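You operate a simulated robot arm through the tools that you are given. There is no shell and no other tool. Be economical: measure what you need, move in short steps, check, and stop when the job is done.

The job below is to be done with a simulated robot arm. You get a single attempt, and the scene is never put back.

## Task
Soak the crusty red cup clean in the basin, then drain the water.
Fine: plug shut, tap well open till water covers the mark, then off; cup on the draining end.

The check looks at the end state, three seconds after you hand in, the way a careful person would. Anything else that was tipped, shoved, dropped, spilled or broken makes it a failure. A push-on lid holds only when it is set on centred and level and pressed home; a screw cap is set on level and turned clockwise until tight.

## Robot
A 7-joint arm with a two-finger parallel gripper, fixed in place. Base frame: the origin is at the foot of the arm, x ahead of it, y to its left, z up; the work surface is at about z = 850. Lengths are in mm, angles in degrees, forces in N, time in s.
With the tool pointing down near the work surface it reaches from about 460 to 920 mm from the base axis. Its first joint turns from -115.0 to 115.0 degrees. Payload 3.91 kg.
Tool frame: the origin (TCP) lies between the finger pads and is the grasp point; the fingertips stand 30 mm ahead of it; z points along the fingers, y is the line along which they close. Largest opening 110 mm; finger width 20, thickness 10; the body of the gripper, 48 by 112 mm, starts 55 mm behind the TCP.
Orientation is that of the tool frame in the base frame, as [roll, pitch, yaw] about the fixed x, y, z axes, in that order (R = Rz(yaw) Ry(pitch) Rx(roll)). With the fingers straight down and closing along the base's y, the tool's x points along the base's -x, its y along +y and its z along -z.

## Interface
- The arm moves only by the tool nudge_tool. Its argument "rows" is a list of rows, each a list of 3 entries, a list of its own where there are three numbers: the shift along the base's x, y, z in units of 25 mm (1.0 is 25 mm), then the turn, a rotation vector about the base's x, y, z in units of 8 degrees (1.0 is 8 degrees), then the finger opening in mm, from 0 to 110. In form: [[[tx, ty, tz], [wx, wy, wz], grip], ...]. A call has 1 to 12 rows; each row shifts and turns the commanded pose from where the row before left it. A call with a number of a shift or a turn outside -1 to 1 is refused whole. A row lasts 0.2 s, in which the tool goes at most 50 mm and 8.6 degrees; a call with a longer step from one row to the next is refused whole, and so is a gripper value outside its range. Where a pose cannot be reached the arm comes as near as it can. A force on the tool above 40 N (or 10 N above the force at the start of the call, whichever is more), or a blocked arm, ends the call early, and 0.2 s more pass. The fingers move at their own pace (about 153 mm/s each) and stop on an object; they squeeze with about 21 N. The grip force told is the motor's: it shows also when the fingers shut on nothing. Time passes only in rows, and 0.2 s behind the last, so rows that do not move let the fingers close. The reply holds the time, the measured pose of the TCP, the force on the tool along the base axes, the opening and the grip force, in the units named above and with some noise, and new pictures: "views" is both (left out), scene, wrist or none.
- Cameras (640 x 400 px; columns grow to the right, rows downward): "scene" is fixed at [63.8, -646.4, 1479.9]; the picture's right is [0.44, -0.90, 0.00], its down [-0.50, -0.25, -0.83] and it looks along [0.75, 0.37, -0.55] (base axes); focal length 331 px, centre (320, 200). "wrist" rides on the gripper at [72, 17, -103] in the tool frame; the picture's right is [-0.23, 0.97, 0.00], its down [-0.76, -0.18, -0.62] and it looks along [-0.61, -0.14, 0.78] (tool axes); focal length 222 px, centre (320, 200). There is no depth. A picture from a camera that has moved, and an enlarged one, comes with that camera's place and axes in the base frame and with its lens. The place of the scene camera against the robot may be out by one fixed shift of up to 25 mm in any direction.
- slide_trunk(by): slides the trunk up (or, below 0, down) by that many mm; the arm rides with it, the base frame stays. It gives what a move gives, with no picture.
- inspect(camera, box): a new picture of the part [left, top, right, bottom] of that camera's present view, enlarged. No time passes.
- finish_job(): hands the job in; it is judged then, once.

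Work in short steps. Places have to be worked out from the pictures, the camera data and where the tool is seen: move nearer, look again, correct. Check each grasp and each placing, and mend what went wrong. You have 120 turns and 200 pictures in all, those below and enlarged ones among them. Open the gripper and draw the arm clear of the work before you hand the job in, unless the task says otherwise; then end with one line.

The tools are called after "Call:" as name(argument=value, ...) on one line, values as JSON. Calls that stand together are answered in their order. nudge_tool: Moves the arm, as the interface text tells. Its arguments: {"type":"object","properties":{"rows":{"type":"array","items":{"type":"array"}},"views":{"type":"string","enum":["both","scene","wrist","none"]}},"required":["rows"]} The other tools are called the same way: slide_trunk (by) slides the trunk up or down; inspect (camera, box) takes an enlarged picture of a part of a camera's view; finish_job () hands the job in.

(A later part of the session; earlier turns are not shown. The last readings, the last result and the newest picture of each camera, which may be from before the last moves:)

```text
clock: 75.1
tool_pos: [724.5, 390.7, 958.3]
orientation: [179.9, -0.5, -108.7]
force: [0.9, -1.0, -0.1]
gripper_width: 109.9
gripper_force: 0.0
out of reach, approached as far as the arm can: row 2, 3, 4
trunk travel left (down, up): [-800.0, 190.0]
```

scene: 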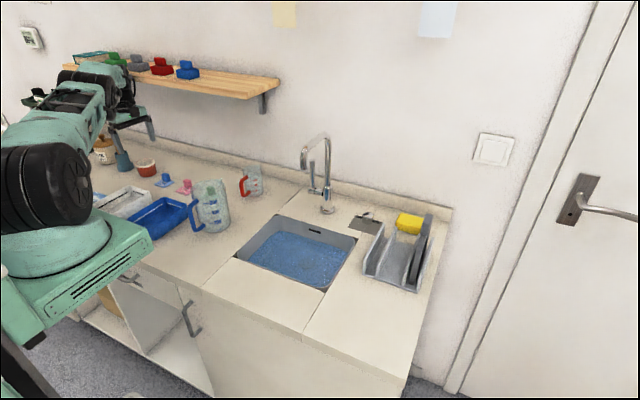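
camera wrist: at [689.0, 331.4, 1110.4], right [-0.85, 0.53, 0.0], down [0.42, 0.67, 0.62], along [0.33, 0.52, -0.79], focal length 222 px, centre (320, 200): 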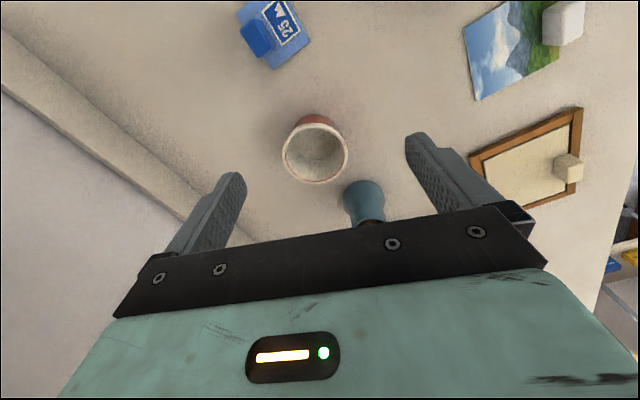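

Still limited; test with less yaw (turn back another 24°).

Call:
nudge_tool(rows=[[[0, 0, 0.8], [0, 0, -1], 110], [[0, 0, 0], [0, 0, -1], 110], [[0, 0, 0], [0, 0, -1], 110], [[0.3, 0.3, 0], [0, 0, 0], 110], [[0.3, 0.3, 0], [0, 0, 0], 110], [[0, 0, 0], [0, 0, 0], 110]], views="both")

```text
clock: 76.5
tool_pos: [727.0, 393.7, 979.9]
orientation: [179.9, -0.5, -132.8]
force: [0.0, -0.2, 1.6]
gripper_width: 110.0
gripper_force: 0.1
out of reach, approached as far as the arm can: row 4, 5
trunk travel left (down, up): [-800.0, 190.0]
camera wrist: at [666.5, 352.1, 1084.0], right [-0.56, 0.83, 0.0], down [0.65, 0.44, 0.62], along [0.51, 0.34, -0.79], focal length 222 px, centre (320, 200)
```

scene: 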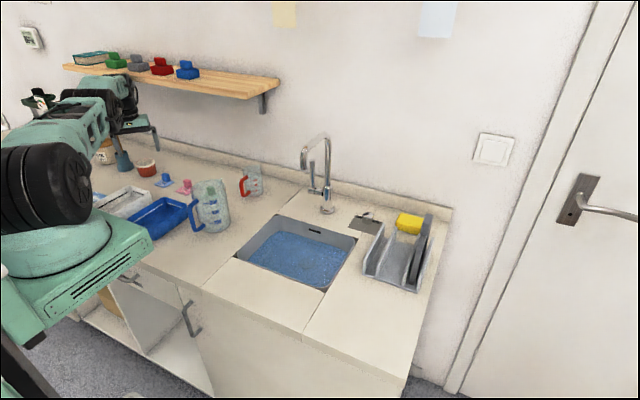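
wrist: 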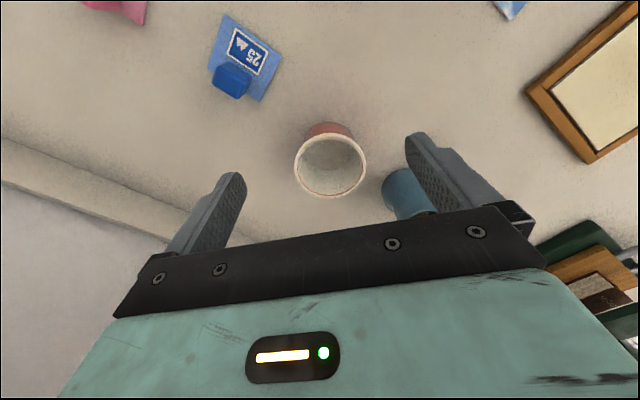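

Odd: r=827 should be reachable, so the elbow is probably in a poor configuration. I retract, untwist to the natural yaw, and re-extend.

Call:
nudge_tool(rows=[[[-0.8, -0.5, 1], [0, 0, -1], 110], [[-0.9, -0.5, 1], [0, 0, -1], 110], [[-0.9, -0.5, 1], [0, 0, -1], 110], [[-0.9, -0.5, 1], [0, 0, 0], 110], [[-0.9, -0.5, 1], [0, 0, 0], 110], [[-0.9, -0.5, 1], [0, 0, 0], 110], [[-0.9, -0.5, 0.5], [0, 0, 0], 110], [[-0.9, -0.5, 0.5], [0, 0, 0], 110]], views="scene")

Call:
nudge_tool(rows=[[[0.9, 0.5, -0.3], [0, 0, 0], 110], [[0.9, 0.5, -0.3], [0, 0, 0], 110], [[0.9, 0.5, -0.3], [0, 0, 0], 110], [[0.9, 0.5, -0.3], [0, 0, 0], 110], [[0.9, 0.5, -0.3], [0, 0, 0], 110], [[0.9, 0.5, -0.3], [0, 0, 0], 110], [[0.9, 0.5, -0.3], [0, 0, 0], 110], [[0.9, 0.5, -0.3], [0, 0, 0], 110], [[0.5, 0.5, 0], [0, 0, 0], 110]], views="scene")

```text
clock: 78.3
tool_pos: [549.9, 291.4, 1153.8]
orientation: [179.8, -0.6, -156.8]
force: [0.1, 0.3, 0.1]
gripper_width: 110.1
gripper_force: 0.1
trunk travel left (down, up): [-800.0, 190.0]
```

scene: 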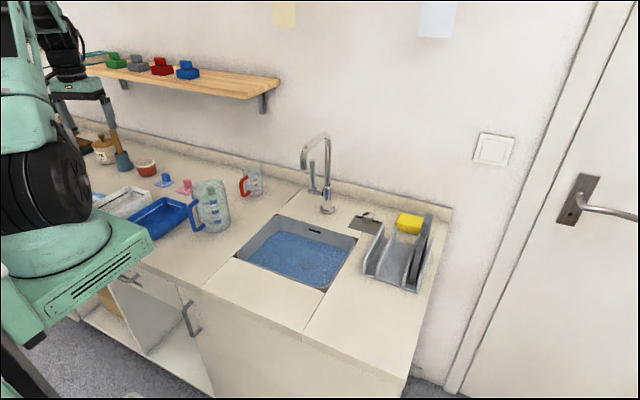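

```text
clock: 80.3
tool_pos: [726.9, 387.3, 1096.4]
orientation: [179.8, -0.6, -156.7]
force: [-21.4, -2.0, 1.8]
gripper_width: 109.9
gripper_force: 0.0
out of reach, approached as far as the arm can: row 8, 9
trunk travel left (down, up): [-800.0, 190.0]
```

scene: 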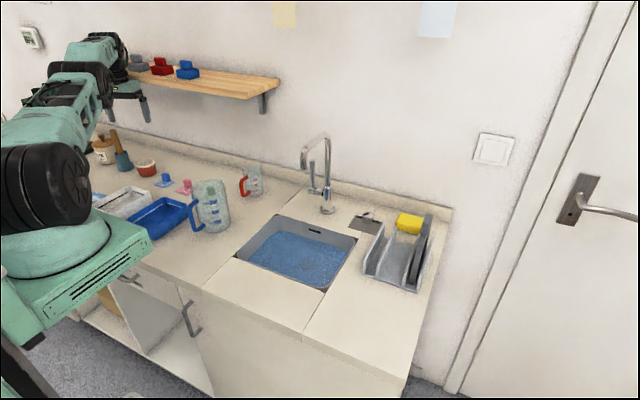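

A -21 N force in x suggests something (the shelf, at z≈1220+) touching the wrist here. I back off, lower, and probe +y only to learn what limits the arm.

Call:
nudge_tool(rows=[[[-1, 0, 0], [0, 0, 0], 110], [[-0.5, 0, -1], [0, 0, 0], 110], [[0, 0, -1], [0, 0, 0], 110], [[0, 0, -1], [0, 0, 0], 110], [[0, 0.8, -0.5], [0, 0, 0], 110], [[0, 0.5, 0], [0, 0, 0], 110]], views="none")

Call:
nudge_tool(rows=[[[0.6, 0, 0], [0, 0, 0], 110], [[0.6, 0, 0], [0, 0, 0], 110]], views="wrist")

```text
clock: 81.7
tool_pos: [691.3, 419.0, 1007.6]
orientation: [179.9, -0.5, -157.0]
force: [-0.3, 0.0, -0.1]
gripper_width: 110.0
gripper_force: 0.0
trunk travel left (down, up): [-800.0, 190.0]
```

```text
clock: 82.3
tool_pos: [712.2, 407.7, 1008.6]
orientation: [179.9, -0.5, -156.8]
force: [0.6, -0.8, 0.2]
gripper_width: 110.2
gripper_force: 0.1
out of reach, approached as far as the arm can: row 1, 2
trunk travel left (down, up): [-800.0, 190.0]
camera wrist: at [641.2, 395.4, 1111.9], right [-0.17, 0.98, 0.0], down [0.78, 0.14, 0.62], along [0.61, 0.11, -0.79], focal length 222 px, centre (320, 200)
```

wrist: 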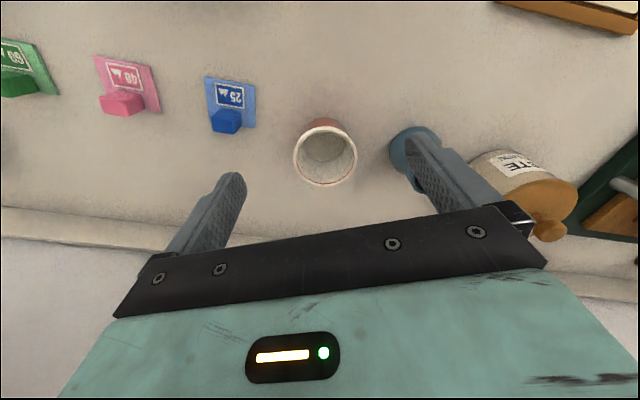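

The limit acts along direction ≈(0.6,0.8). Tilting the fingertips outward ~12° along that direction should gain the ~30 mm I need. I set yaw ≈ -109 and tilt.

Call:
nudge_tool(rows=[[[-0.4, -0.4, 0], [0, 0, 1], 110], [[0, 0, 0], [0, 0, 1], 110], [[0, 0, 0], [0, 0, 1], 110], [[0, 0, 0], [0, 0, 1], 110], [[0, 0, 0], [0, 0, 1], 110], [[0, 0, 0], [0, 0, 1], 110], [[0, 0, 0], [0.6, -0.46, 0], 110], [[0, 0, 0], [0.6, -0.46, 0], 110], [[0.5, 0.2, 0], [0, 0, 0], 110], [[0.5, 0.2, 0], [0, 0, 0], 110], [[0.5, 0.2, 0], [0, 0, 0], 110]], views="wrist")

```text
clock: 84.7
tool_pos: [740.2, 414.3, 1008.0]
orientation: [-176.2, 11.0, -108.6]
force: [0.2, 0.3, 0.4]
gripper_width: 110.1
gripper_force: 0.2
trunk travel left (down, up): [-800.0, 190.0]
camera wrist: at [689.0, 335.6, 1094.6], right [-0.85, 0.53, -0.02], down [0.33, 0.55, 0.77], along [0.42, 0.64, -0.64], focal length 222 px, centre (320, 200)
```

wrist: 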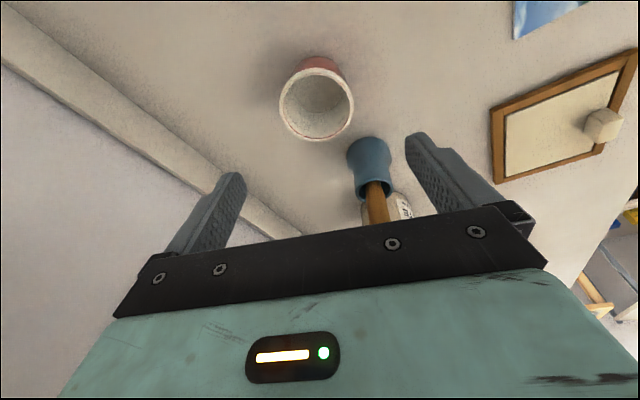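

Reached. The cup rim is at about (746,414). Descend toward it.

Call:
nudge_tool(rows=[[[0.24, 0, -0.8], [0, 0, 0], 110], [[0, 0, -0.8], [0, 0, 0], 110], [[0, 0, -0.8], [0, 0, 0], 110], [[0, 0, -0.8], [0, 0, 0], 110]], views="both")

```text
clock: 85.7
tool_pos: [747.6, 413.5, 929.7]
orientation: [-176.2, 11.1, -108.5]
force: [-0.3, 0.5, -0.2]
gripper_width: 110.0
gripper_force: 0.0
trunk travel left (down, up): [-800.0, 190.0]
camera wrist: at [696.8, 335.1, 1016.3], right [-0.85, 0.53, -0.02], down [0.33, 0.55, 0.77], along [0.42, 0.64, -0.64], focal length 222 px, centre (320, 200)
```

scene: 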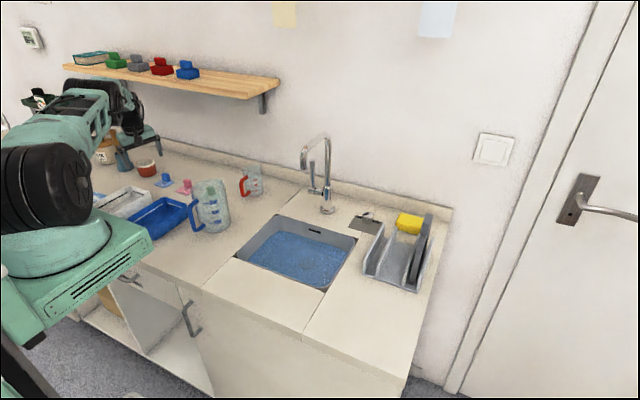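
wrist: 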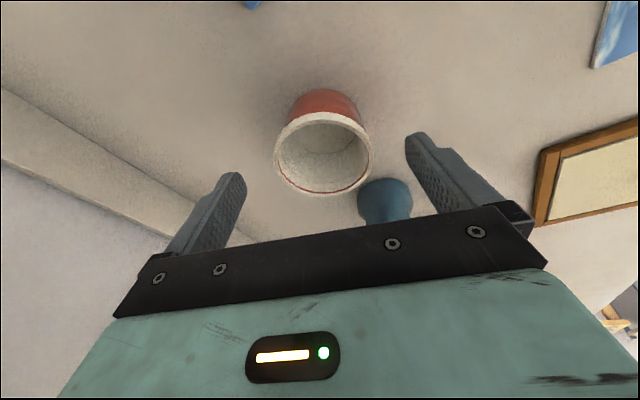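

Rim triangulates to (750,417,891). Lower so the fingertips are just above the counter, then close gently.

Call:
nudge_tool(rows=[[[0.1, 0.1, -0.7], [0, 0, 0], 110], [[0, 0, -0.7], [0, 0, 0], 110], [[0, 0, -0.4], [0, 0, 0], 110], [[0, 0, 0], [0, 0, 0], 110]], views="wrist")

```text
clock: 86.7
tool_pos: [745.1, 413.4, 886.7]
orientation: [-176.1, 11.0, -108.5]
force: [-2.9, -1.7, 5.2]
gripper_width: 109.9
gripper_force: 0.2
out of reach, approached as far as the arm can: row 3
trunk travel left (down, up): [-800.0, 190.0]
camera wrist: at [694.9, 335.3, 971.2], right [-0.85, 0.53, -0.02], down [0.33, 0.55, 0.77], along [0.42, 0.64, -0.64], focal length 222 px, centre (320, 200)
```

wrist: 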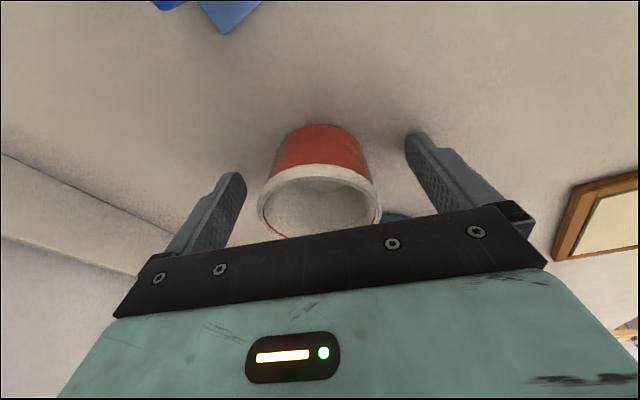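

Position good; close gently on the cup.

Call:
nudge_tool(rows=[[[0, 0, 0], [0, 0, 0], 90], [[0, 0, 0], [0, 0, 0], 75], [[0, 0, 0], [0, 0, 0], 60], [[0, 0, 0], [0, 0, 0], 50], [[0, 0, 0], [0, 0, 0], 50]], views="wrist")

```text
clock: 87.9
tool_pos: [745.1, 413.8, 885.1]
orientation: [-176.2, 11.1, -108.5]
force: [0.1, 0.1, -0.3]
gripper_width: 62.0
gripper_force: 21.4
trunk travel left (down, up): [-800.0, 190.0]
camera wrist: at [695.0, 335.2, 970.4], right [-0.85, 0.53, -0.02], down [0.33, 0.55, 0.77], along [0.42, 0.64, -0.64], focal length 222 px, centre (320, 200)
```

wrist: 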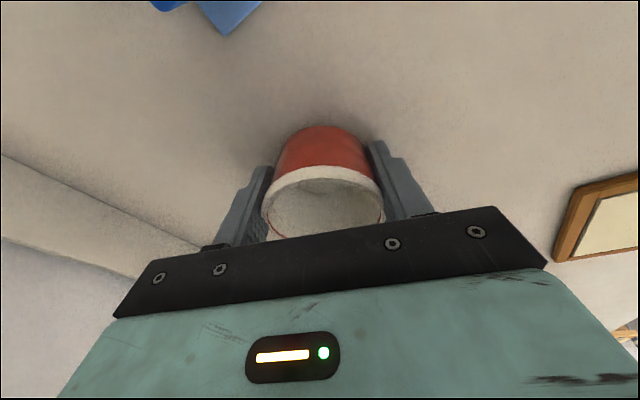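

Gripped at 62 mm. Lift straight up and check.

Call:
nudge_tool(rows=[[[0, 0, 0.5], [0, 0, 0], 40], [[0, 0, 0.8], [0, 0, 0], 40], [[0, 0, 0.8], [0, 0, 0], 40], [[0, 0, 0.8], [0, 0, 0], 40], [[0, 0, 0.8], [0, 0, 0], 40]], views="both")

Call:
inspect(camera="scene", box=[60, 60, 240, 200])

Call:
inspect(camera="scene", box=[230, 200, 370, 300])

```text
clock: 89.1
tool_pos: [744.4, 415.6, 977.5]
orientation: [-176.2, 10.8, -108.4]
force: [-0.2, 0.2, -1.0]
gripper_width: 62.1
gripper_force: 20.9
trunk travel left (down, up): [-800.0, 190.0]
camera wrist: at [694.4, 337.1, 1062.6], right [-0.85, 0.53, -0.02], down [0.33, 0.55, 0.77], along [0.42, 0.64, -0.64], focal length 222 px, centre (320, 200)
```

scene: 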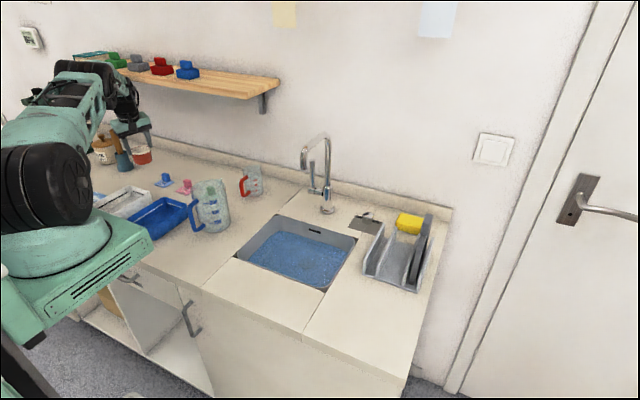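
wrist: 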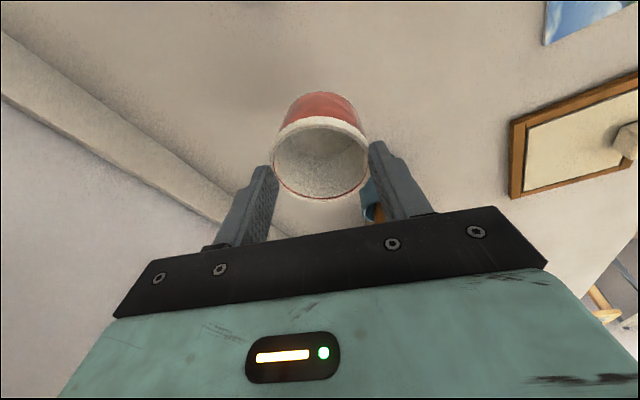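

```text
2.86 times, centred on (150, 130) of scene
camera zoom: at [63.8, -646.4, 1479.9], right [0.44, -0.9, 0.0], down [-0.5, -0.25, -0.83], along [0.75, 0.37, -0.55], focal length 946 px, centre (806, 400)
```

zoom: 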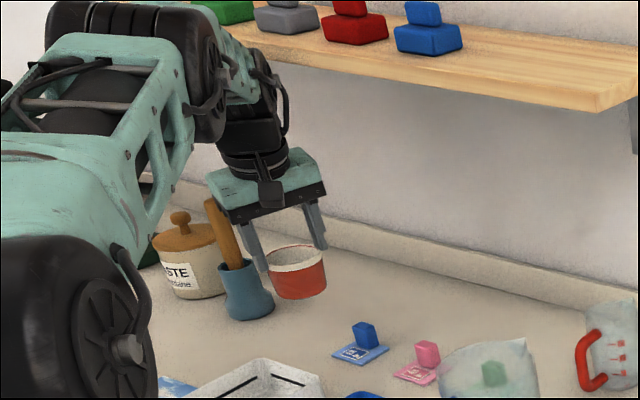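

```text
4.00 times, centred on (300, 250) of scene
camera zoom: at [63.8, -646.4, 1479.9], right [0.44, -0.9, 0.0], down [-0.5, -0.25, -0.83], along [0.75, 0.37, -0.55], focal length 1325 px, centre (400, 0)
```

zoom: 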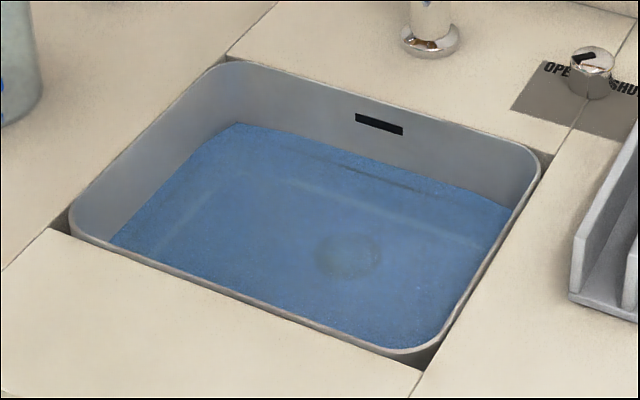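

Cup is held and everything else is untouched; the water level has not changed, so the plug is truly shut. Retract from the shelf, raise, and swing back while turning yaw about the vertical.

Call:
nudge_tool(rows=[[[-1, -0.3, 0.6], [0, 0, 0], 40], [[-1, -0.5, 0.6], [0, 0, 0], 40], [[-1, -0.5, 0.6], [0, 0, -0.8], 40], [[-1, -0.8, 0.6], [0, 0, -0.8], 40], [[-1, -1, 0.4], [0, 0, -0.8], 40], [[0, -1, 0.4], [0, 0, -0.8], 40], [[0, -1, 0], [0, 0, -0.8], 40], [[0, -1, 0], [0, 0, -0.8], 40], [[0, -1, 0], [0, 0, -0.8], 40], [[0, -1, 0], [0, 0, -0.8], 40], [[0, -1, 0], [0, 0, -0.8], 40], [[0, -1, 0], [0, 0, -0.8], 40]], views="none")

Call:
nudge_tool(rows=[[[0, -1, 0], [0, 0, -0.8], 40], [[0, -1, 0], [0, 0, -0.2], 40], [[0, -1, 0], [0, 0, 0], 40], [[0, -1, 0], [0, 0, 0], 40], [[0, -1, 0], [0, 0, 0], 40], [[0, -1, 0], [0, 0, 0], 40], [[0, -1, 0], [0, 0, 0], 40], [[0, -1, 0], [0, 0, 0], 40], [[0, -1, 0], [0, 0, 0], 40], [[0, -1, 0], [0, 0, 0], 40], [[0, -1, 0], [0, 0, 0], 40], [[0, -1, 0], [0, 0, 0], 40]], views="both")

```text
clock: 91.7
tool_pos: [622.0, 163.0, 1054.7]
orientation: [-176.2, 11.0, -172.6]
force: [0.0, 0.8, -0.9]
gripper_width: 61.9
gripper_force: 20.7
trunk travel left (down, up): [-800.0, 190.0]
```

```text
clock: 94.3
tool_pos: [620.5, -141.4, 1053.8]
orientation: [-176.2, 11.0, 179.6]
force: [-0.1, 0.5, -1.6]
gripper_width: 61.5
gripper_force: 20.6
trunk travel left (down, up): [-800.0, 190.0]
camera wrist: at [529.9, -116.8, 1140.1], right [0.24, 0.97, -0.02], down [0.63, -0.14, 0.77], along [0.74, -0.2, -0.64], focal length 222 px, centre (320, 200)
```

scene: 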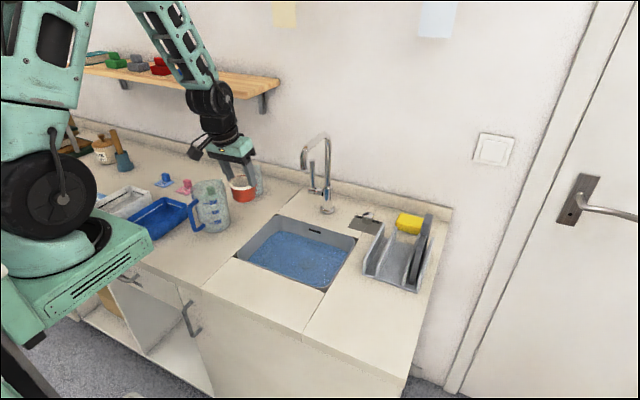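
wrist: 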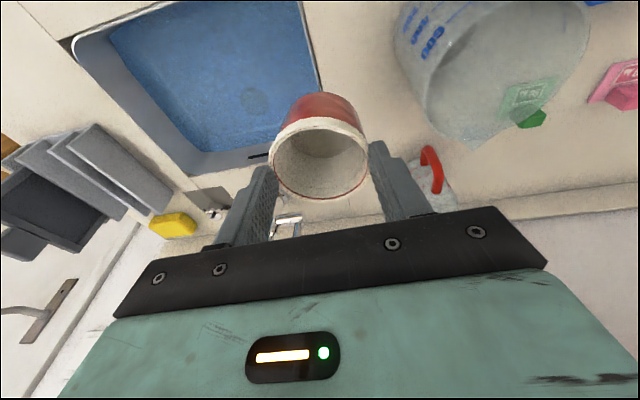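

Basin spans x 535–742, y -412…-155. Move over its centre (≈(628,-280)) and descend to just above the rim.

Call:
nudge_tool(rows=[[[0.1, -1, 0], [0, 0, 0], 40], [[0.1, -1, 0], [0, 0, 0], 40], [[0.1, -1, 0], [0, 0, 0], 40], [[0, -1, 0], [0, 0, 0], 40], [[0, -1, 0], [0, 0, 0], 40], [[0, -0.5, -0.5], [0, 0, 0], 40], [[0, 0, -1], [0, 0, 0], 40], [[0, 0, -1], [0, 0, 0], 40], [[0, 0, -1], [0, 0, 0], 40], [[0, 0, -1], [0, 0, 0], 40], [[0, 0, -1], [0, 0, 0], 40]], views="both")

```text
clock: 96.7
tool_pos: [628.8, -275.8, 919.4]
orientation: [-176.2, 11.1, 179.5]
force: [0.2, 1.0, -0.6]
gripper_width: 61.6
gripper_force: 21.0
trunk travel left (down, up): [-800.0, 190.0]
camera wrist: at [538.3, -251.8, 1004.9], right [0.24, 0.97, -0.02], down [0.63, -0.14, 0.77], along [0.74, -0.2, -0.64], focal length 222 px, centre (320, 200)
```

scene: 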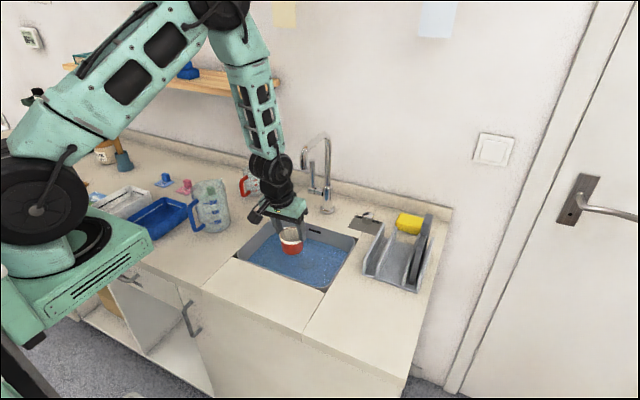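
wrist: 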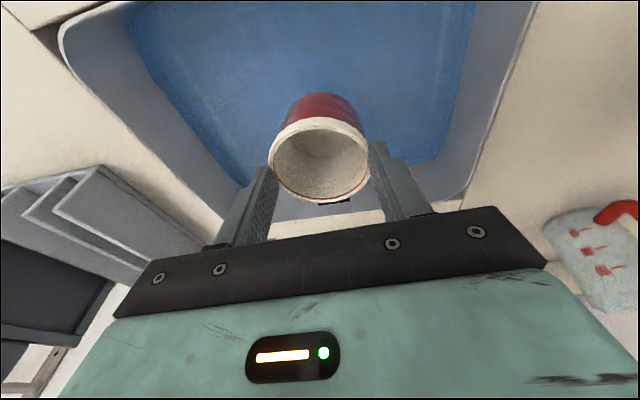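

Shift forward to x≈662 so the wrist camera stays over the basin, and lower the cup into the water.

Call:
nudge_tool(rows=[[[0.7, -0.1, -0.5], [0, 0, 0], 40], [[0.65, -0.1, -0.8], [0, 0, 0], 40], [[0, 0, -0.8], [0, 0, 0], 40], [[0, 0, -0.8], [0, 0, 0], 40], [[0, 0, -0.8], [0, 0, 0], 40]], views="both")

```text
clock: 97.9
tool_pos: [662.0, -282.4, 825.9]
orientation: [-176.2, 11.0, 179.6]
force: [0.3, -0.7, -1.5]
gripper_width: 61.7
gripper_force: 20.8
trunk travel left (down, up): [-800.0, 190.0]
camera wrist: at [571.8, -257.6, 912.5], right [0.24, 0.97, -0.02], down [0.63, -0.14, 0.77], along [0.74, -0.2, -0.64], focal length 222 px, centre (320, 200)
```

scene: 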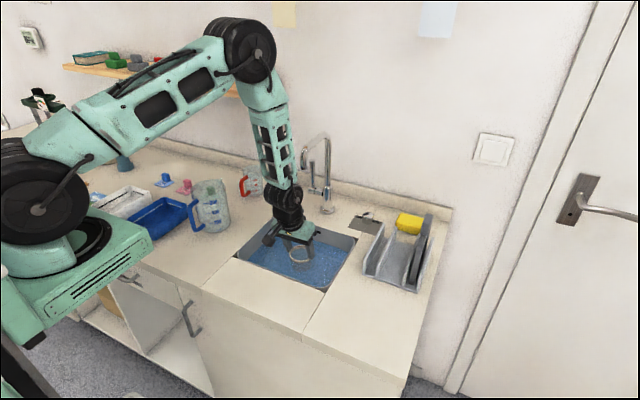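
wrist: 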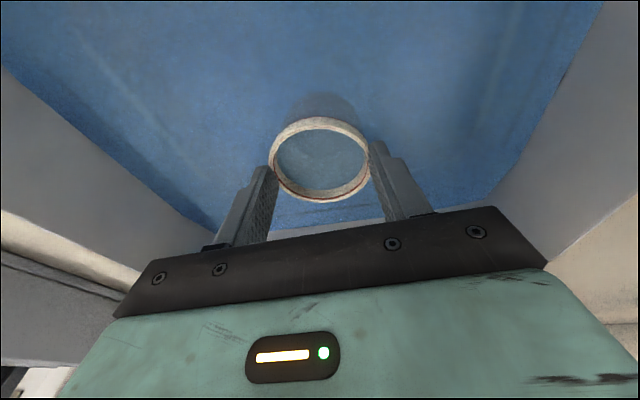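

Cup is half under. Lower further until the rim is under or the floor is felt.

Call:
nudge_tool(rows=[[[0, 0, -0.5], [0, 0, 0], 40], [[0, 0, -0.5], [0, 0, 0], 40], [[0, 0, -0.4], [0, 0, 0], 40], [[0, 0, -0.3], [0, 0, 0], 40]], views="both")

```text
clock: 98.9
tool_pos: [664.2, -283.2, 783.5]
orientation: [-176.2, 11.1, 179.5]
force: [1.8, -4.0, 12.6]
gripper_width: 62.3
gripper_force: 21.3
trunk travel left (down, up): [-800.0, 190.0]
camera wrist: at [573.5, -258.3, 869.2], right [0.24, 0.97, -0.02], down [0.62, -0.14, 0.77], along [0.74, -0.2, -0.64], focal length 222 px, centre (320, 200)
```

scene: 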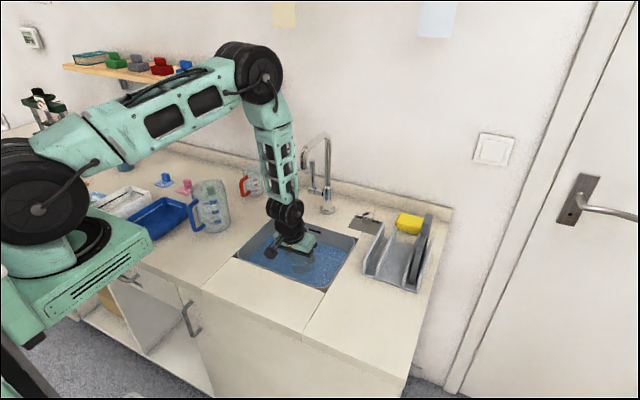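
wrist: 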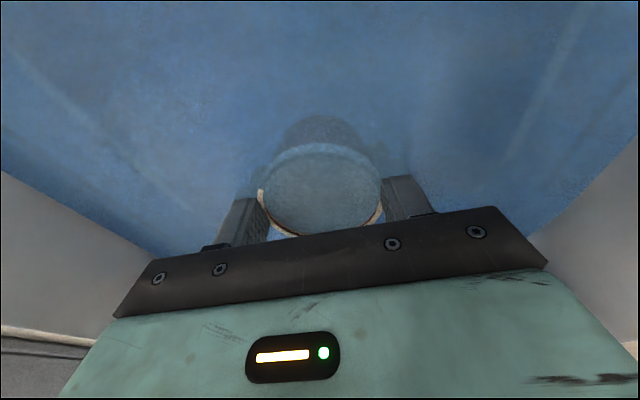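

Contact at z≈783 – the cup bottom is resting on the plug dome and part of the rim is still above water. Lift slightly, shift +y off the plug, and lower again.

Call:
nudge_tool(rows=[[[0, 0, 0.6], [0, 0, 0], 40], [[-0.1, 0.7, 0], [0, 0, 0], 40], [[-0.1, 0.7, 0], [0, 0, 0], 40], [[0, 0.5, 0], [0, 0, 0], 40], [[0, 0, -0.4], [0, 0, 0], 40], [[0, 0, -0.3], [0, 0, 0], 40], [[0, 0, -0.2], [0, 0, 0], 40], [[0, 0, 0], [0, 0, 0], 40]], views="wrist")

```text
clock: 100.7
tool_pos: [660.0, -234.2, 778.2]
orientation: [-176.2, 11.2, 179.5]
force: [7.8, -0.7, 16.6]
gripper_width: 62.1
gripper_force: 21.0
trunk travel left (down, up): [-800.0, 190.0]
camera wrist: at [570.1, -210.7, 863.7], right [0.24, 0.97, -0.02], down [0.62, -0.14, 0.77], along [0.74, -0.2, -0.64], focal length 222 px, centre (320, 200)
```

wrist: 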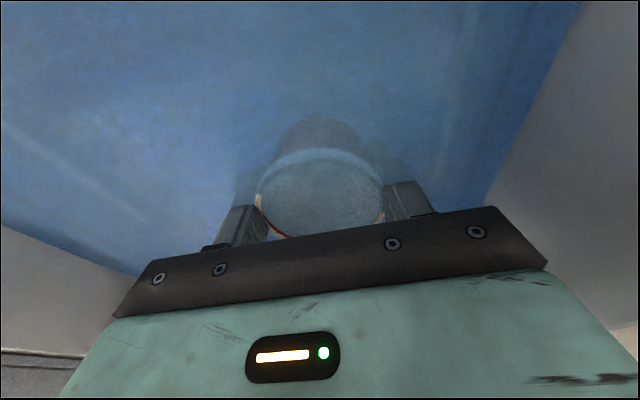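

Call:
inspect(camera="wrist", box=[220, 100, 420, 250])

Call:
inspect(camera="scene", box=[230, 190, 370, 300])

```text
2.67 times, centred on (320, 175) of wrist
camera zoom: at [570.1, -210.7, 863.7], right [0.24, 0.97, -0.02], down [0.62, -0.14, 0.77], along [0.74, -0.2, -0.64], focal length 592 px, centre (320, 267)
```

zoom: 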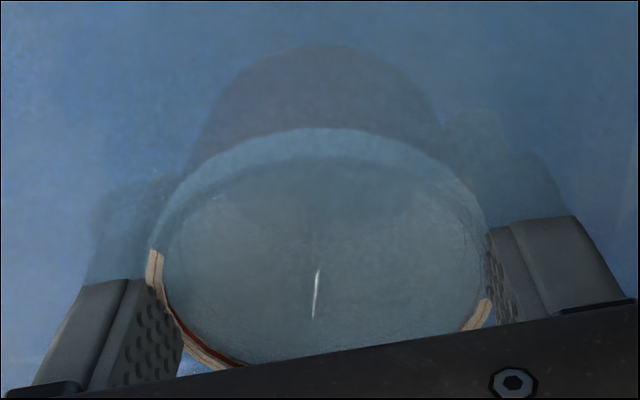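

```text
3.64 times, centred on (300, 245) of scene
camera zoom: at [63.8, -646.4, 1479.9], right [0.44, -0.9, 0.0], down [-0.5, -0.25, -0.83], along [0.75, 0.37, -0.55], focal length 1204 px, centre (393, 36)
```

zoom: 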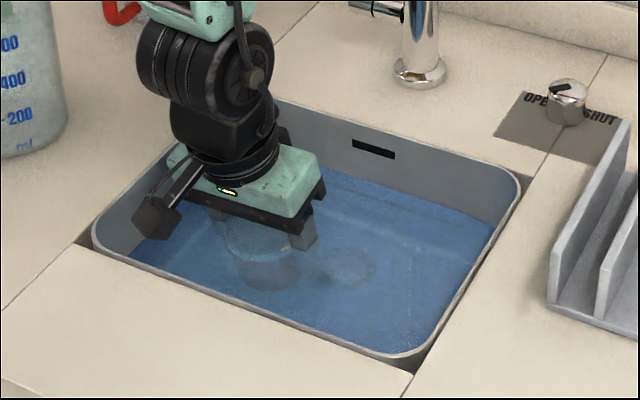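

The cup is slightly tilted in the grip. I release so it settles flat on the basin floor, then look.

Call:
nudge_tool(rows=[[[0, 0, 0.1], [0, 0, 0], 64], [[0, 0, 0], [0, 0, 0], 70], [[0, 0, 0], [0, 0, 0], 84], [[0, 0, 0], [0, 0, 0], 84]], views="wrist")

Call:
inspect(camera="wrist", box=[220, 100, 420, 250])

```text
clock: 101.7
tool_pos: [658.0, -235.2, 779.9]
orientation: [-176.3, 11.0, 179.6]
force: [0.4, -0.2, -0.1]
gripper_width: 84.1
gripper_force: 0.0
trunk travel left (down, up): [-800.0, 190.0]
camera wrist: at [568.7, -210.0, 865.6], right [0.24, 0.97, -0.02], down [0.63, -0.14, 0.77], along [0.74, -0.2, -0.64], focal length 222 px, centre (320, 200)
```

wrist: 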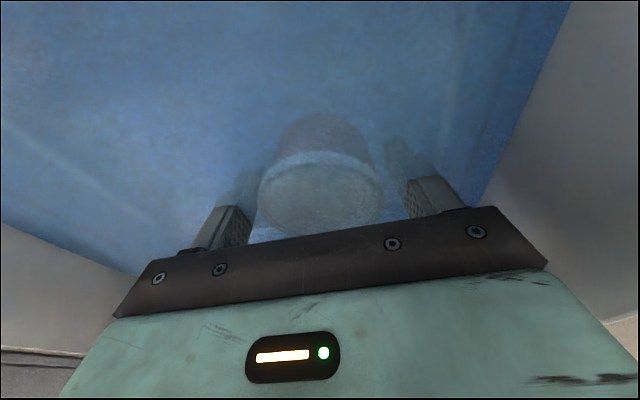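

```text
2.67 times, centred on (320, 175) of wrist
camera zoom: at [568.7, -210.0, 865.6], right [0.24, 0.97, -0.02], down [0.63, -0.14, 0.77], along [0.74, -0.2, -0.64], focal length 592 px, centre (320, 267)
```

zoom: 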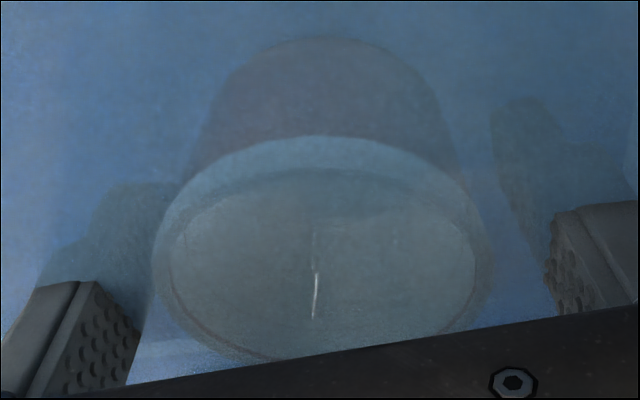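

The cup now stands flat and fully submerged. Rise straight up clear of it and let it soak.

Call:
nudge_tool(rows=[[[0, 0, 0.4], [0, 0, 0], 90], [[0, 0, 0.8], [0, 0, 0], 90], [[0, 0, 1], [0, 0, 0], 90], [[0, 0, 1], [0, 0, 0], 90], [[0, 0, 1], [0, 0, 0], 90], [[0, 0, 1], [0, 0, 0], 90], [[0, 0, 0], [0, 0, 0], 90]], views="both")

Call:
inspect(camera="wrist", box=[250, 30, 390, 200])

```text
clock: 103.3
tool_pos: [655.6, -235.4, 909.1]
orientation: [-176.2, 11.0, 179.5]
force: [-0.2, 0.2, -0.3]
gripper_width: 90.1
gripper_force: 0.1
trunk travel left (down, up): [-800.0, 190.0]
camera wrist: at [565.5, -211.3, 994.8], right [0.24, 0.97, -0.02], down [0.63, -0.14, 0.77], along [0.74, -0.2, -0.64], focal length 222 px, centre (320, 200)
```

scene: 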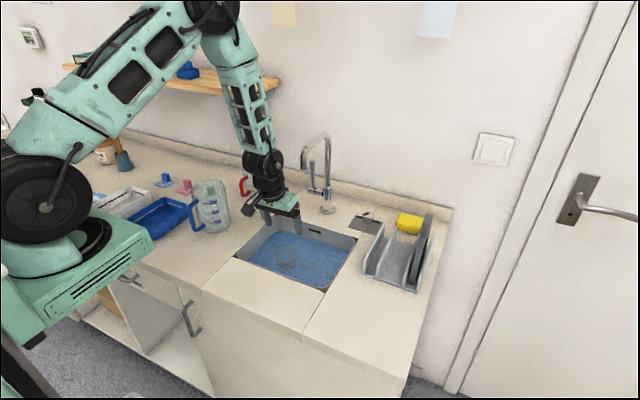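
wrist: 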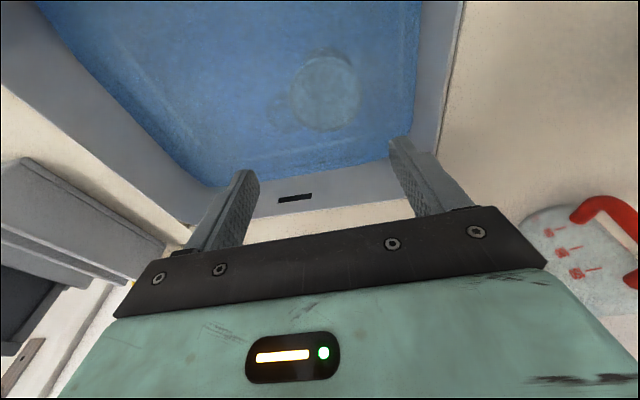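

```text
2.35 times, centred on (320, 115) of wrist
camera zoom: at [565.5, -211.3, 994.8], right [0.24, 0.97, -0.02], down [0.63, -0.14, 0.77], along [0.74, -0.2, -0.64], focal length 523 px, centre (320, 400)
```

zoom: 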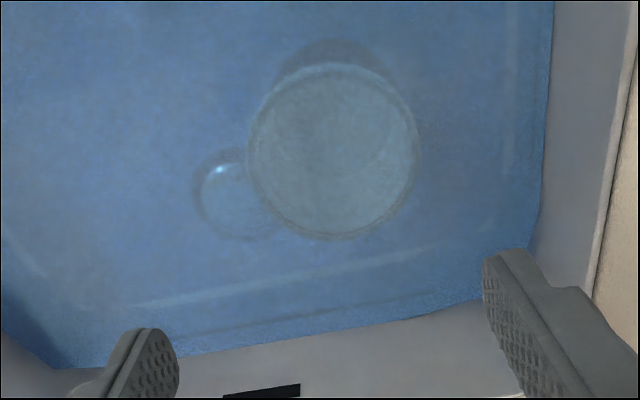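

Soaking. I wait about 15 s and watch the crust.

Call:
nudge_tool(rows=[[[0, 0, 0], [0, 0, 0], 90], [[0, 0, 0], [0, 0, 0], 90], [[0, 0, 0], [0, 0, 0], 90], [[0, 0, 0], [0, 0, 0], 90], [[0, 0, 0], [0, 0, 0], 90], [[0, 0, 0], [0, 0, 0], 90], [[0, 0, 0], [0, 0, 0], 90], [[0, 0, 0], [0, 0, 0], 90], [[0, 0, 0], [0, 0, 0], 90], [[0, 0, 0], [0, 0, 0], 90], [[0, 0, 0], [0, 0, 0], 90], [[0, 0, 0], [0, 0, 0], 90]], views="none")

Call:
nudge_tool(rows=[[[0, 0, 0], [0, 0, 0], 90], [[0, 0, 0], [0, 0, 0], 90], [[0, 0, 0], [0, 0, 0], 90], [[0, 0, 0], [0, 0, 0], 90], [[0, 0, 0], [0, 0, 0], 90], [[0, 0, 0], [0, 0, 0], 90], [[0, 0, 0], [0, 0, 0], 90], [[0, 0, 0], [0, 0, 0], 90], [[0, 0, 0], [0, 0, 0], 90], [[0, 0, 0], [0, 0, 0], 90], [[0, 0, 0], [0, 0, 0], 90], [[0, 0, 0], [0, 0, 0], 90]], views="none")

Call:
nudge_tool(rows=[[[0, 0, 0], [0, 0, 0], 90], [[0, 0, 0], [0, 0, 0], 90], [[0, 0, 0], [0, 0, 0], 90], [[0, 0, 0], [0, 0, 0], 90], [[0, 0, 0], [0, 0, 0], 90], [[0, 0, 0], [0, 0, 0], 90], [[0, 0, 0], [0, 0, 0], 90], [[0, 0, 0], [0, 0, 0], 90], [[0, 0, 0], [0, 0, 0], 90], [[0, 0, 0], [0, 0, 0], 90], [[0, 0, 0], [0, 0, 0], 90], [[0, 0, 0], [0, 0, 0], 90]], views="none")

Call:
nudge_tool(rows=[[[0, 0, 0], [0, 0, 0], 90], [[0, 0, 0], [0, 0, 0], 90], [[0, 0, 0], [0, 0, 0], 90], [[0, 0, 0], [0, 0, 0], 90], [[0, 0, 0], [0, 0, 0], 90], [[0, 0, 0], [0, 0, 0], 90], [[0, 0, 0], [0, 0, 0], 90], [[0, 0, 0], [0, 0, 0], 90], [[0, 0, 0], [0, 0, 0], 90], [[0, 0, 0], [0, 0, 0], 90], [[0, 0, 0], [0, 0, 0], 90], [[0, 0, 0], [0, 0, 0], 90]], views="none")

Call:
nudge_tool(rows=[[[0, 0, 0], [0, 0, 0], 90], [[0, 0, 0], [0, 0, 0], 90], [[0, 0, 0], [0, 0, 0], 90], [[0, 0, 0], [0, 0, 0], 90], [[0, 0, 0], [0, 0, 0], 90], [[0, 0, 0], [0, 0, 0], 90], [[0, 0, 0], [0, 0, 0], 90], [[0, 0, 0], [0, 0, 0], 90], [[0, 0, 0], [0, 0, 0], 90], [[0, 0, 0], [0, 0, 0], 90], [[0, 0, 0], [0, 0, 0], 90], [[0, 0, 0], [0, 0, 0], 90]], views="none")

Call:
inspect(camera="wrist", box=[270, 40, 370, 140])

Call:
inspect(camera="scene", box=[230, 190, 370, 300])

```text
clock: 105.9
tool_pos: [655.1, -235.9, 908.1]
orientation: [-176.1, 10.9, 179.5]
force: [-0.5, 0.2, -0.8]
gripper_width: 90.0
gripper_force: 0.0
trunk travel left (down, up): [-800.0, 190.0]
```

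```text
clock: 108.5
tool_pos: [655.1, -236.7, 909.3]
orientation: [-176.2, 11.1, 179.4]
force: [0.5, -0.6, -0.3]
gripper_width: 89.8
gripper_force: 0.1
trunk travel left (down, up): [-800.0, 190.0]
```

```text
clock: 111.1
tool_pos: [654.7, -235.1, 909.1]
orientation: [-176.2, 11.0, 179.6]
force: [-0.5, -0.7, 0.1]
gripper_width: 90.2
gripper_force: 0.1
trunk travel left (down, up): [-800.0, 190.0]
```

```text
clock: 113.7
tool_pos: [655.0, -235.6, 909.3]
orientation: [-176.2, 11.0, 179.4]
force: [-0.5, -0.4, 0.3]
gripper_width: 89.8
gripper_force: 0.0
trunk travel left (down, up): [-800.0, 190.0]
```

```text
clock: 116.3
tool_pos: [655.8, -236.5, 908.8]
orientation: [-176.2, 11.0, 179.4]
force: [0.2, 0.2, -0.3]
gripper_width: 89.8
gripper_force: 0.0
trunk travel left (down, up): [-800.0, 190.0]
```

```text
4.00 times, centred on (320, 90) of wrist
camera zoom: at [565.6, -211.3, 994.6], right [0.24, 0.97, -0.02], down [0.63, -0.14, 0.77], along [0.74, -0.2, -0.64], focal length 888 px, centre (320, 640)
```

zoom: 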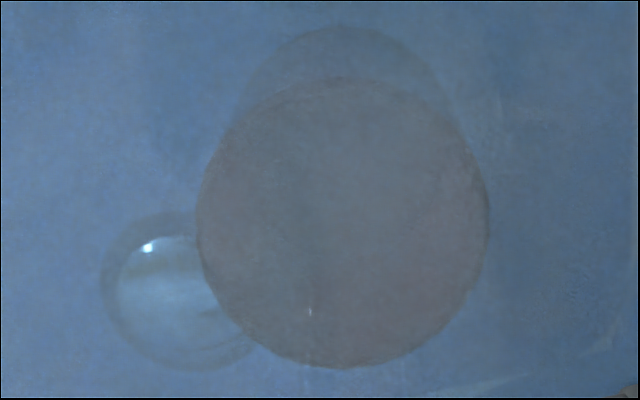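

```text
3.64 times, centred on (300, 245) of scene
camera zoom: at [63.8, -646.4, 1479.9], right [0.44, -0.9, 0.0], down [-0.5, -0.25, -0.83], along [0.75, 0.37, -0.55], focal length 1204 px, centre (393, 36)
```

zoom: 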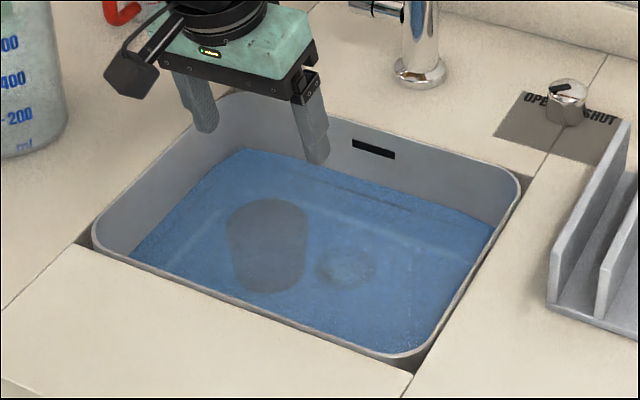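

The pale crust has vanished: the cup is uniformly red now. I descend again on the same line and regrip it.

Call:
nudge_tool(rows=[[[0.08, 0, -1], [0, 0, 0], 92], [[0, 0, -1], [0, 0, 0], 92], [[0, 0, -1], [0, 0, 0], 92], [[0, 0, -1], [0, 0, 0], 92], [[0, 0, -0.7], [0, 0, 0], 92], [[0, 0, -0.45], [0, 0, 0], 92], [[0, 0, 0], [0, 0, 0], 92]], views="wrist")

```text
clock: 117.9
tool_pos: [659.7, -236.2, 780.5]
orientation: [-176.2, 11.0, 179.5]
force: [-0.3, 0.3, 0.3]
gripper_width: 92.1
gripper_force: 0.1
trunk travel left (down, up): [-800.0, 190.0]
camera wrist: at [569.7, -211.1, 865.7], right [0.24, 0.97, -0.02], down [0.63, -0.14, 0.77], along [0.74, -0.2, -0.64], focal length 222 px, centre (320, 200)
```

wrist: 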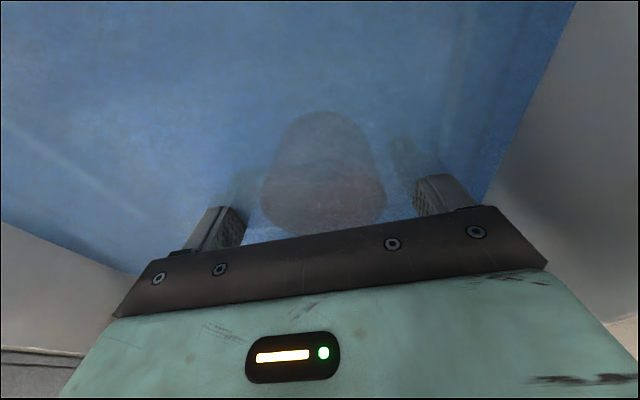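

Cup is between the fingers. Close and lift.

Call:
nudge_tool(rows=[[[0, 0, 0], [0, 0, 0], 75], [[0, 0, 0], [0, 0, 0], 60], [[0, 0, 0], [0, 0, 0], 45], [[0, 0, 0], [0, 0, 0], 40], [[0, 0, 0.5], [0, 0, 0], 40], [[0, 0, 0.8], [0, 0, 0], 40], [[0, 0, 1], [0, 0, 0], 40], [[0, 0, 1], [0, 0, 0], 40], [[0, 0, 1], [0, 0, 0], 40], [[0, 0, 1], [0, 0, 0], 40], [[0, 0, 1], [0, 0, 0], 40]], views="both")

Call:
inspect(camera="wrist", box=[240, 60, 400, 240])

Call:
inspect(camera="scene", box=[240, 170, 360, 270])

```text
clock: 120.3
tool_pos: [659.8, -236.4, 936.5]
orientation: [-176.2, 10.9, 179.6]
force: [1.2, 0.3, -1.2]
gripper_width: 62.6
gripper_force: 20.8
trunk travel left (down, up): [-800.0, 190.0]
camera wrist: at [570.6, -211.2, 1023.4], right [0.24, 0.97, -0.02], down [0.63, -0.14, 0.77], along [0.74, -0.2, -0.64], focal length 222 px, centre (320, 200)
```

scene: 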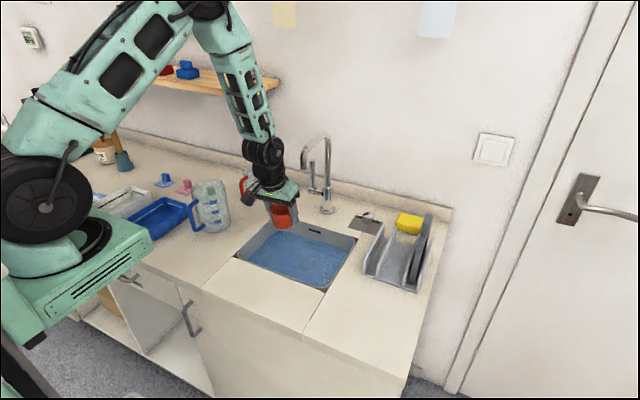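
wrist: 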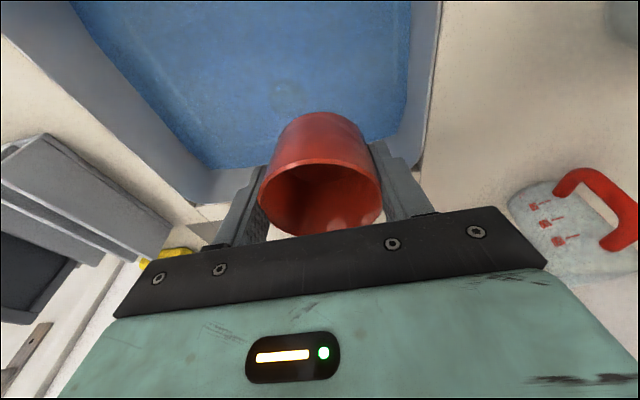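

```text
2.22 times, centred on (320, 150) of wrist
camera zoom: at [570.6, -211.2, 1023.4], right [0.24, 0.97, -0.02], down [0.63, -0.14, 0.77], along [0.74, -0.2, -0.64], focal length 494 px, centre (320, 311)
```

zoom: 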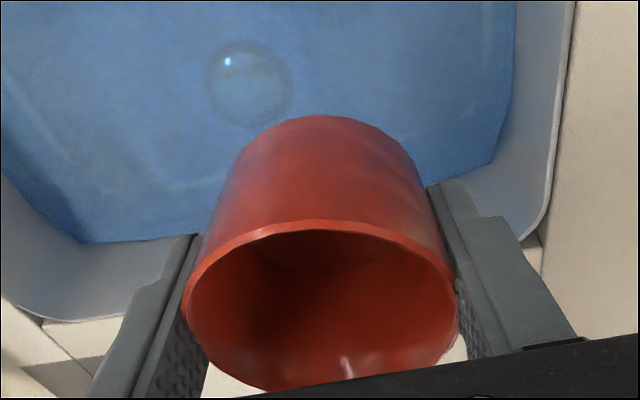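

```text
4.00 times, centred on (300, 220) of scene
camera zoom: at [63.8, -646.4, 1479.9], right [0.44, -0.9, 0.0], down [-0.5, -0.25, -0.83], along [0.75, 0.37, -0.55], focal length 1325 px, centre (400, 120)
```

zoom: 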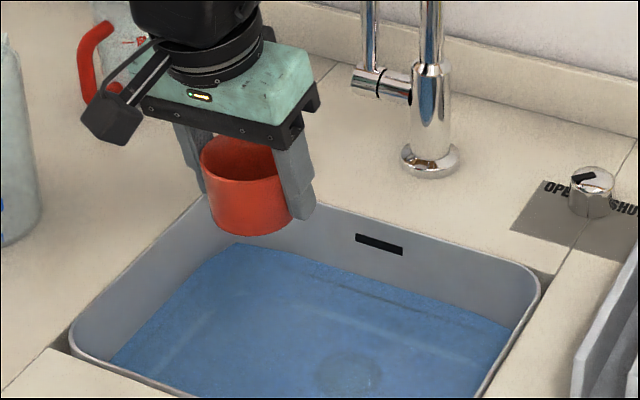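

The cup is clean and empty of water. The free slab right of the basin (x 430–605, y -430…-640) in front of the rack is the draining end; I carry the cup to about (540,-525).

Call:
nudge_tool(rows=[[[-0.4, -0.2, 1], [0, 0, 0], 40], [[-0.4, -1, 1], [0, 0, 0], 40], [[-0.4, -1, 0.2], [0, 0, 0], 40], [[-0.4, -1, 0], [0, 0, 0], 40], [[-0.4, -1, 0], [0, 0, 0], 40], [[-0.4, -1, 0], [0, 0, 0], 40], [[-0.4, -1, 0], [0, 0, 0], 40], [[-0.5, -1, 0], [0, 0, 0], 40], [[-0.5, -1, 0], [0, 0, 0], 40], [[-0.5, -1, 0], [0, 0, 0], 40], [[-0.5, -1, 0], [0, 0, 0], 40], [[0, -1, 0], [0, 0, 0], 40]], views="both")

```text
clock: 122.9
tool_pos: [537.9, -516.5, 992.2]
orientation: [-176.2, 11.0, 179.4]
force: [-0.2, 0.8, -1.3]
gripper_width: 62.4
gripper_force: 20.5
trunk travel left (down, up): [-800.0, 190.0]
camera wrist: at [449.0, -491.8, 1078.5], right [0.24, 0.97, -0.02], down [0.63, -0.14, 0.77], along [0.74, -0.2, -0.64], focal length 222 px, centre (320, 200)
```

scene: 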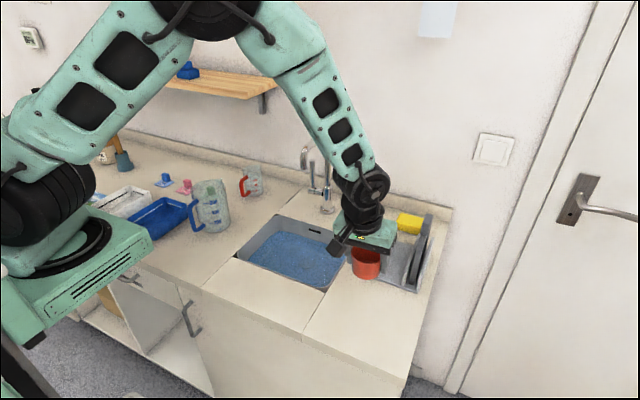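
wrist: 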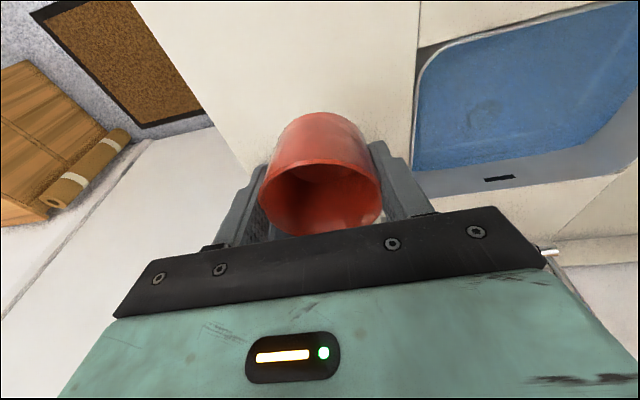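

The cup is held nearly level with its bottom ≈37 mm below the TCP. Descend to contact at about z=888.

Call:
nudge_tool(rows=[[[0, -0.2, -1], [0, 0, 0], 40], [[0, 0, -1], [0, 0, 0], 40], [[0, 0, -1], [0, 0, 0], 40], [[0, 0, -0.6], [0, 0, 0], 40], [[0, 0, 0], [0, 0, 0], 40]], views="both")

Call:
inspect(camera="scene", box=[310, 200, 450, 340])

```text
clock: 124.1
tool_pos: [540.8, -519.9, 900.6]
orientation: [-176.2, 11.0, 179.4]
force: [0.0, 0.3, -1.5]
gripper_width: 62.5
gripper_force: 21.1
trunk travel left (down, up): [-800.0, 190.0]
camera wrist: at [450.7, -495.5, 987.5], right [0.24, 0.97, -0.02], down [0.63, -0.14, 0.77], along [0.74, -0.2, -0.64], focal length 222 px, centre (320, 200)
```

scene: 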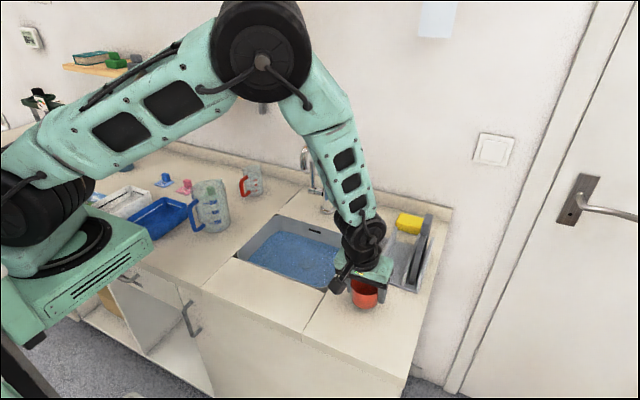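
wrist: 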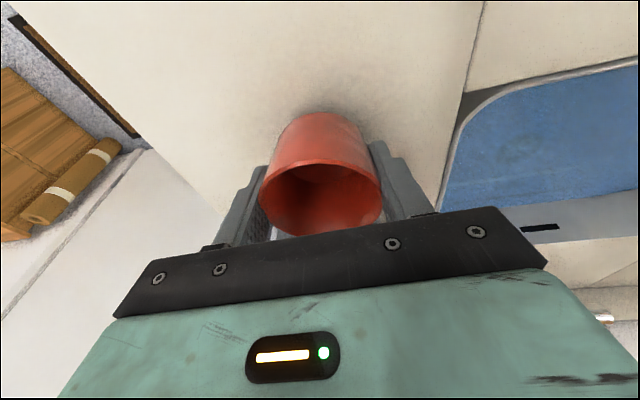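

```text
2.86 times, centred on (380, 270) of scene
camera zoom: at [63.8, -646.4, 1479.9], right [0.44, -0.9, 0.0], down [-0.5, -0.25, -0.83], along [0.75, 0.37, -0.55], focal length 946 px, centre (149, 0)
```

zoom: 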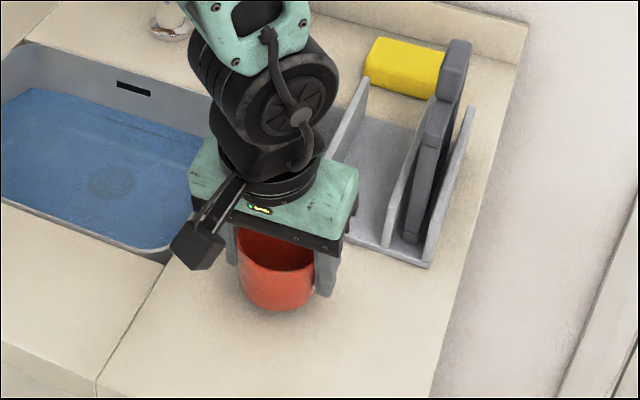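

Good spot. Lower gently to contact.

Call:
nudge_tool(rows=[[[0, 0, -0.2], [0, 0, 0], 40], [[0, 0, -0.2], [0, 0, 0], 40], [[0, 0, -0.15], [0, 0, 0], 40], [[0, 0, 0], [0, 0, 0], 40]], views="none")

```text
clock: 125.1
tool_pos: [539.8, -518.2, 887.6]
orientation: [-176.2, 10.9, 179.5]
force: [0.4, 0.5, -0.9]
gripper_width: 62.2
gripper_force: 20.9
trunk travel left (down, up): [-800.0, 190.0]
```

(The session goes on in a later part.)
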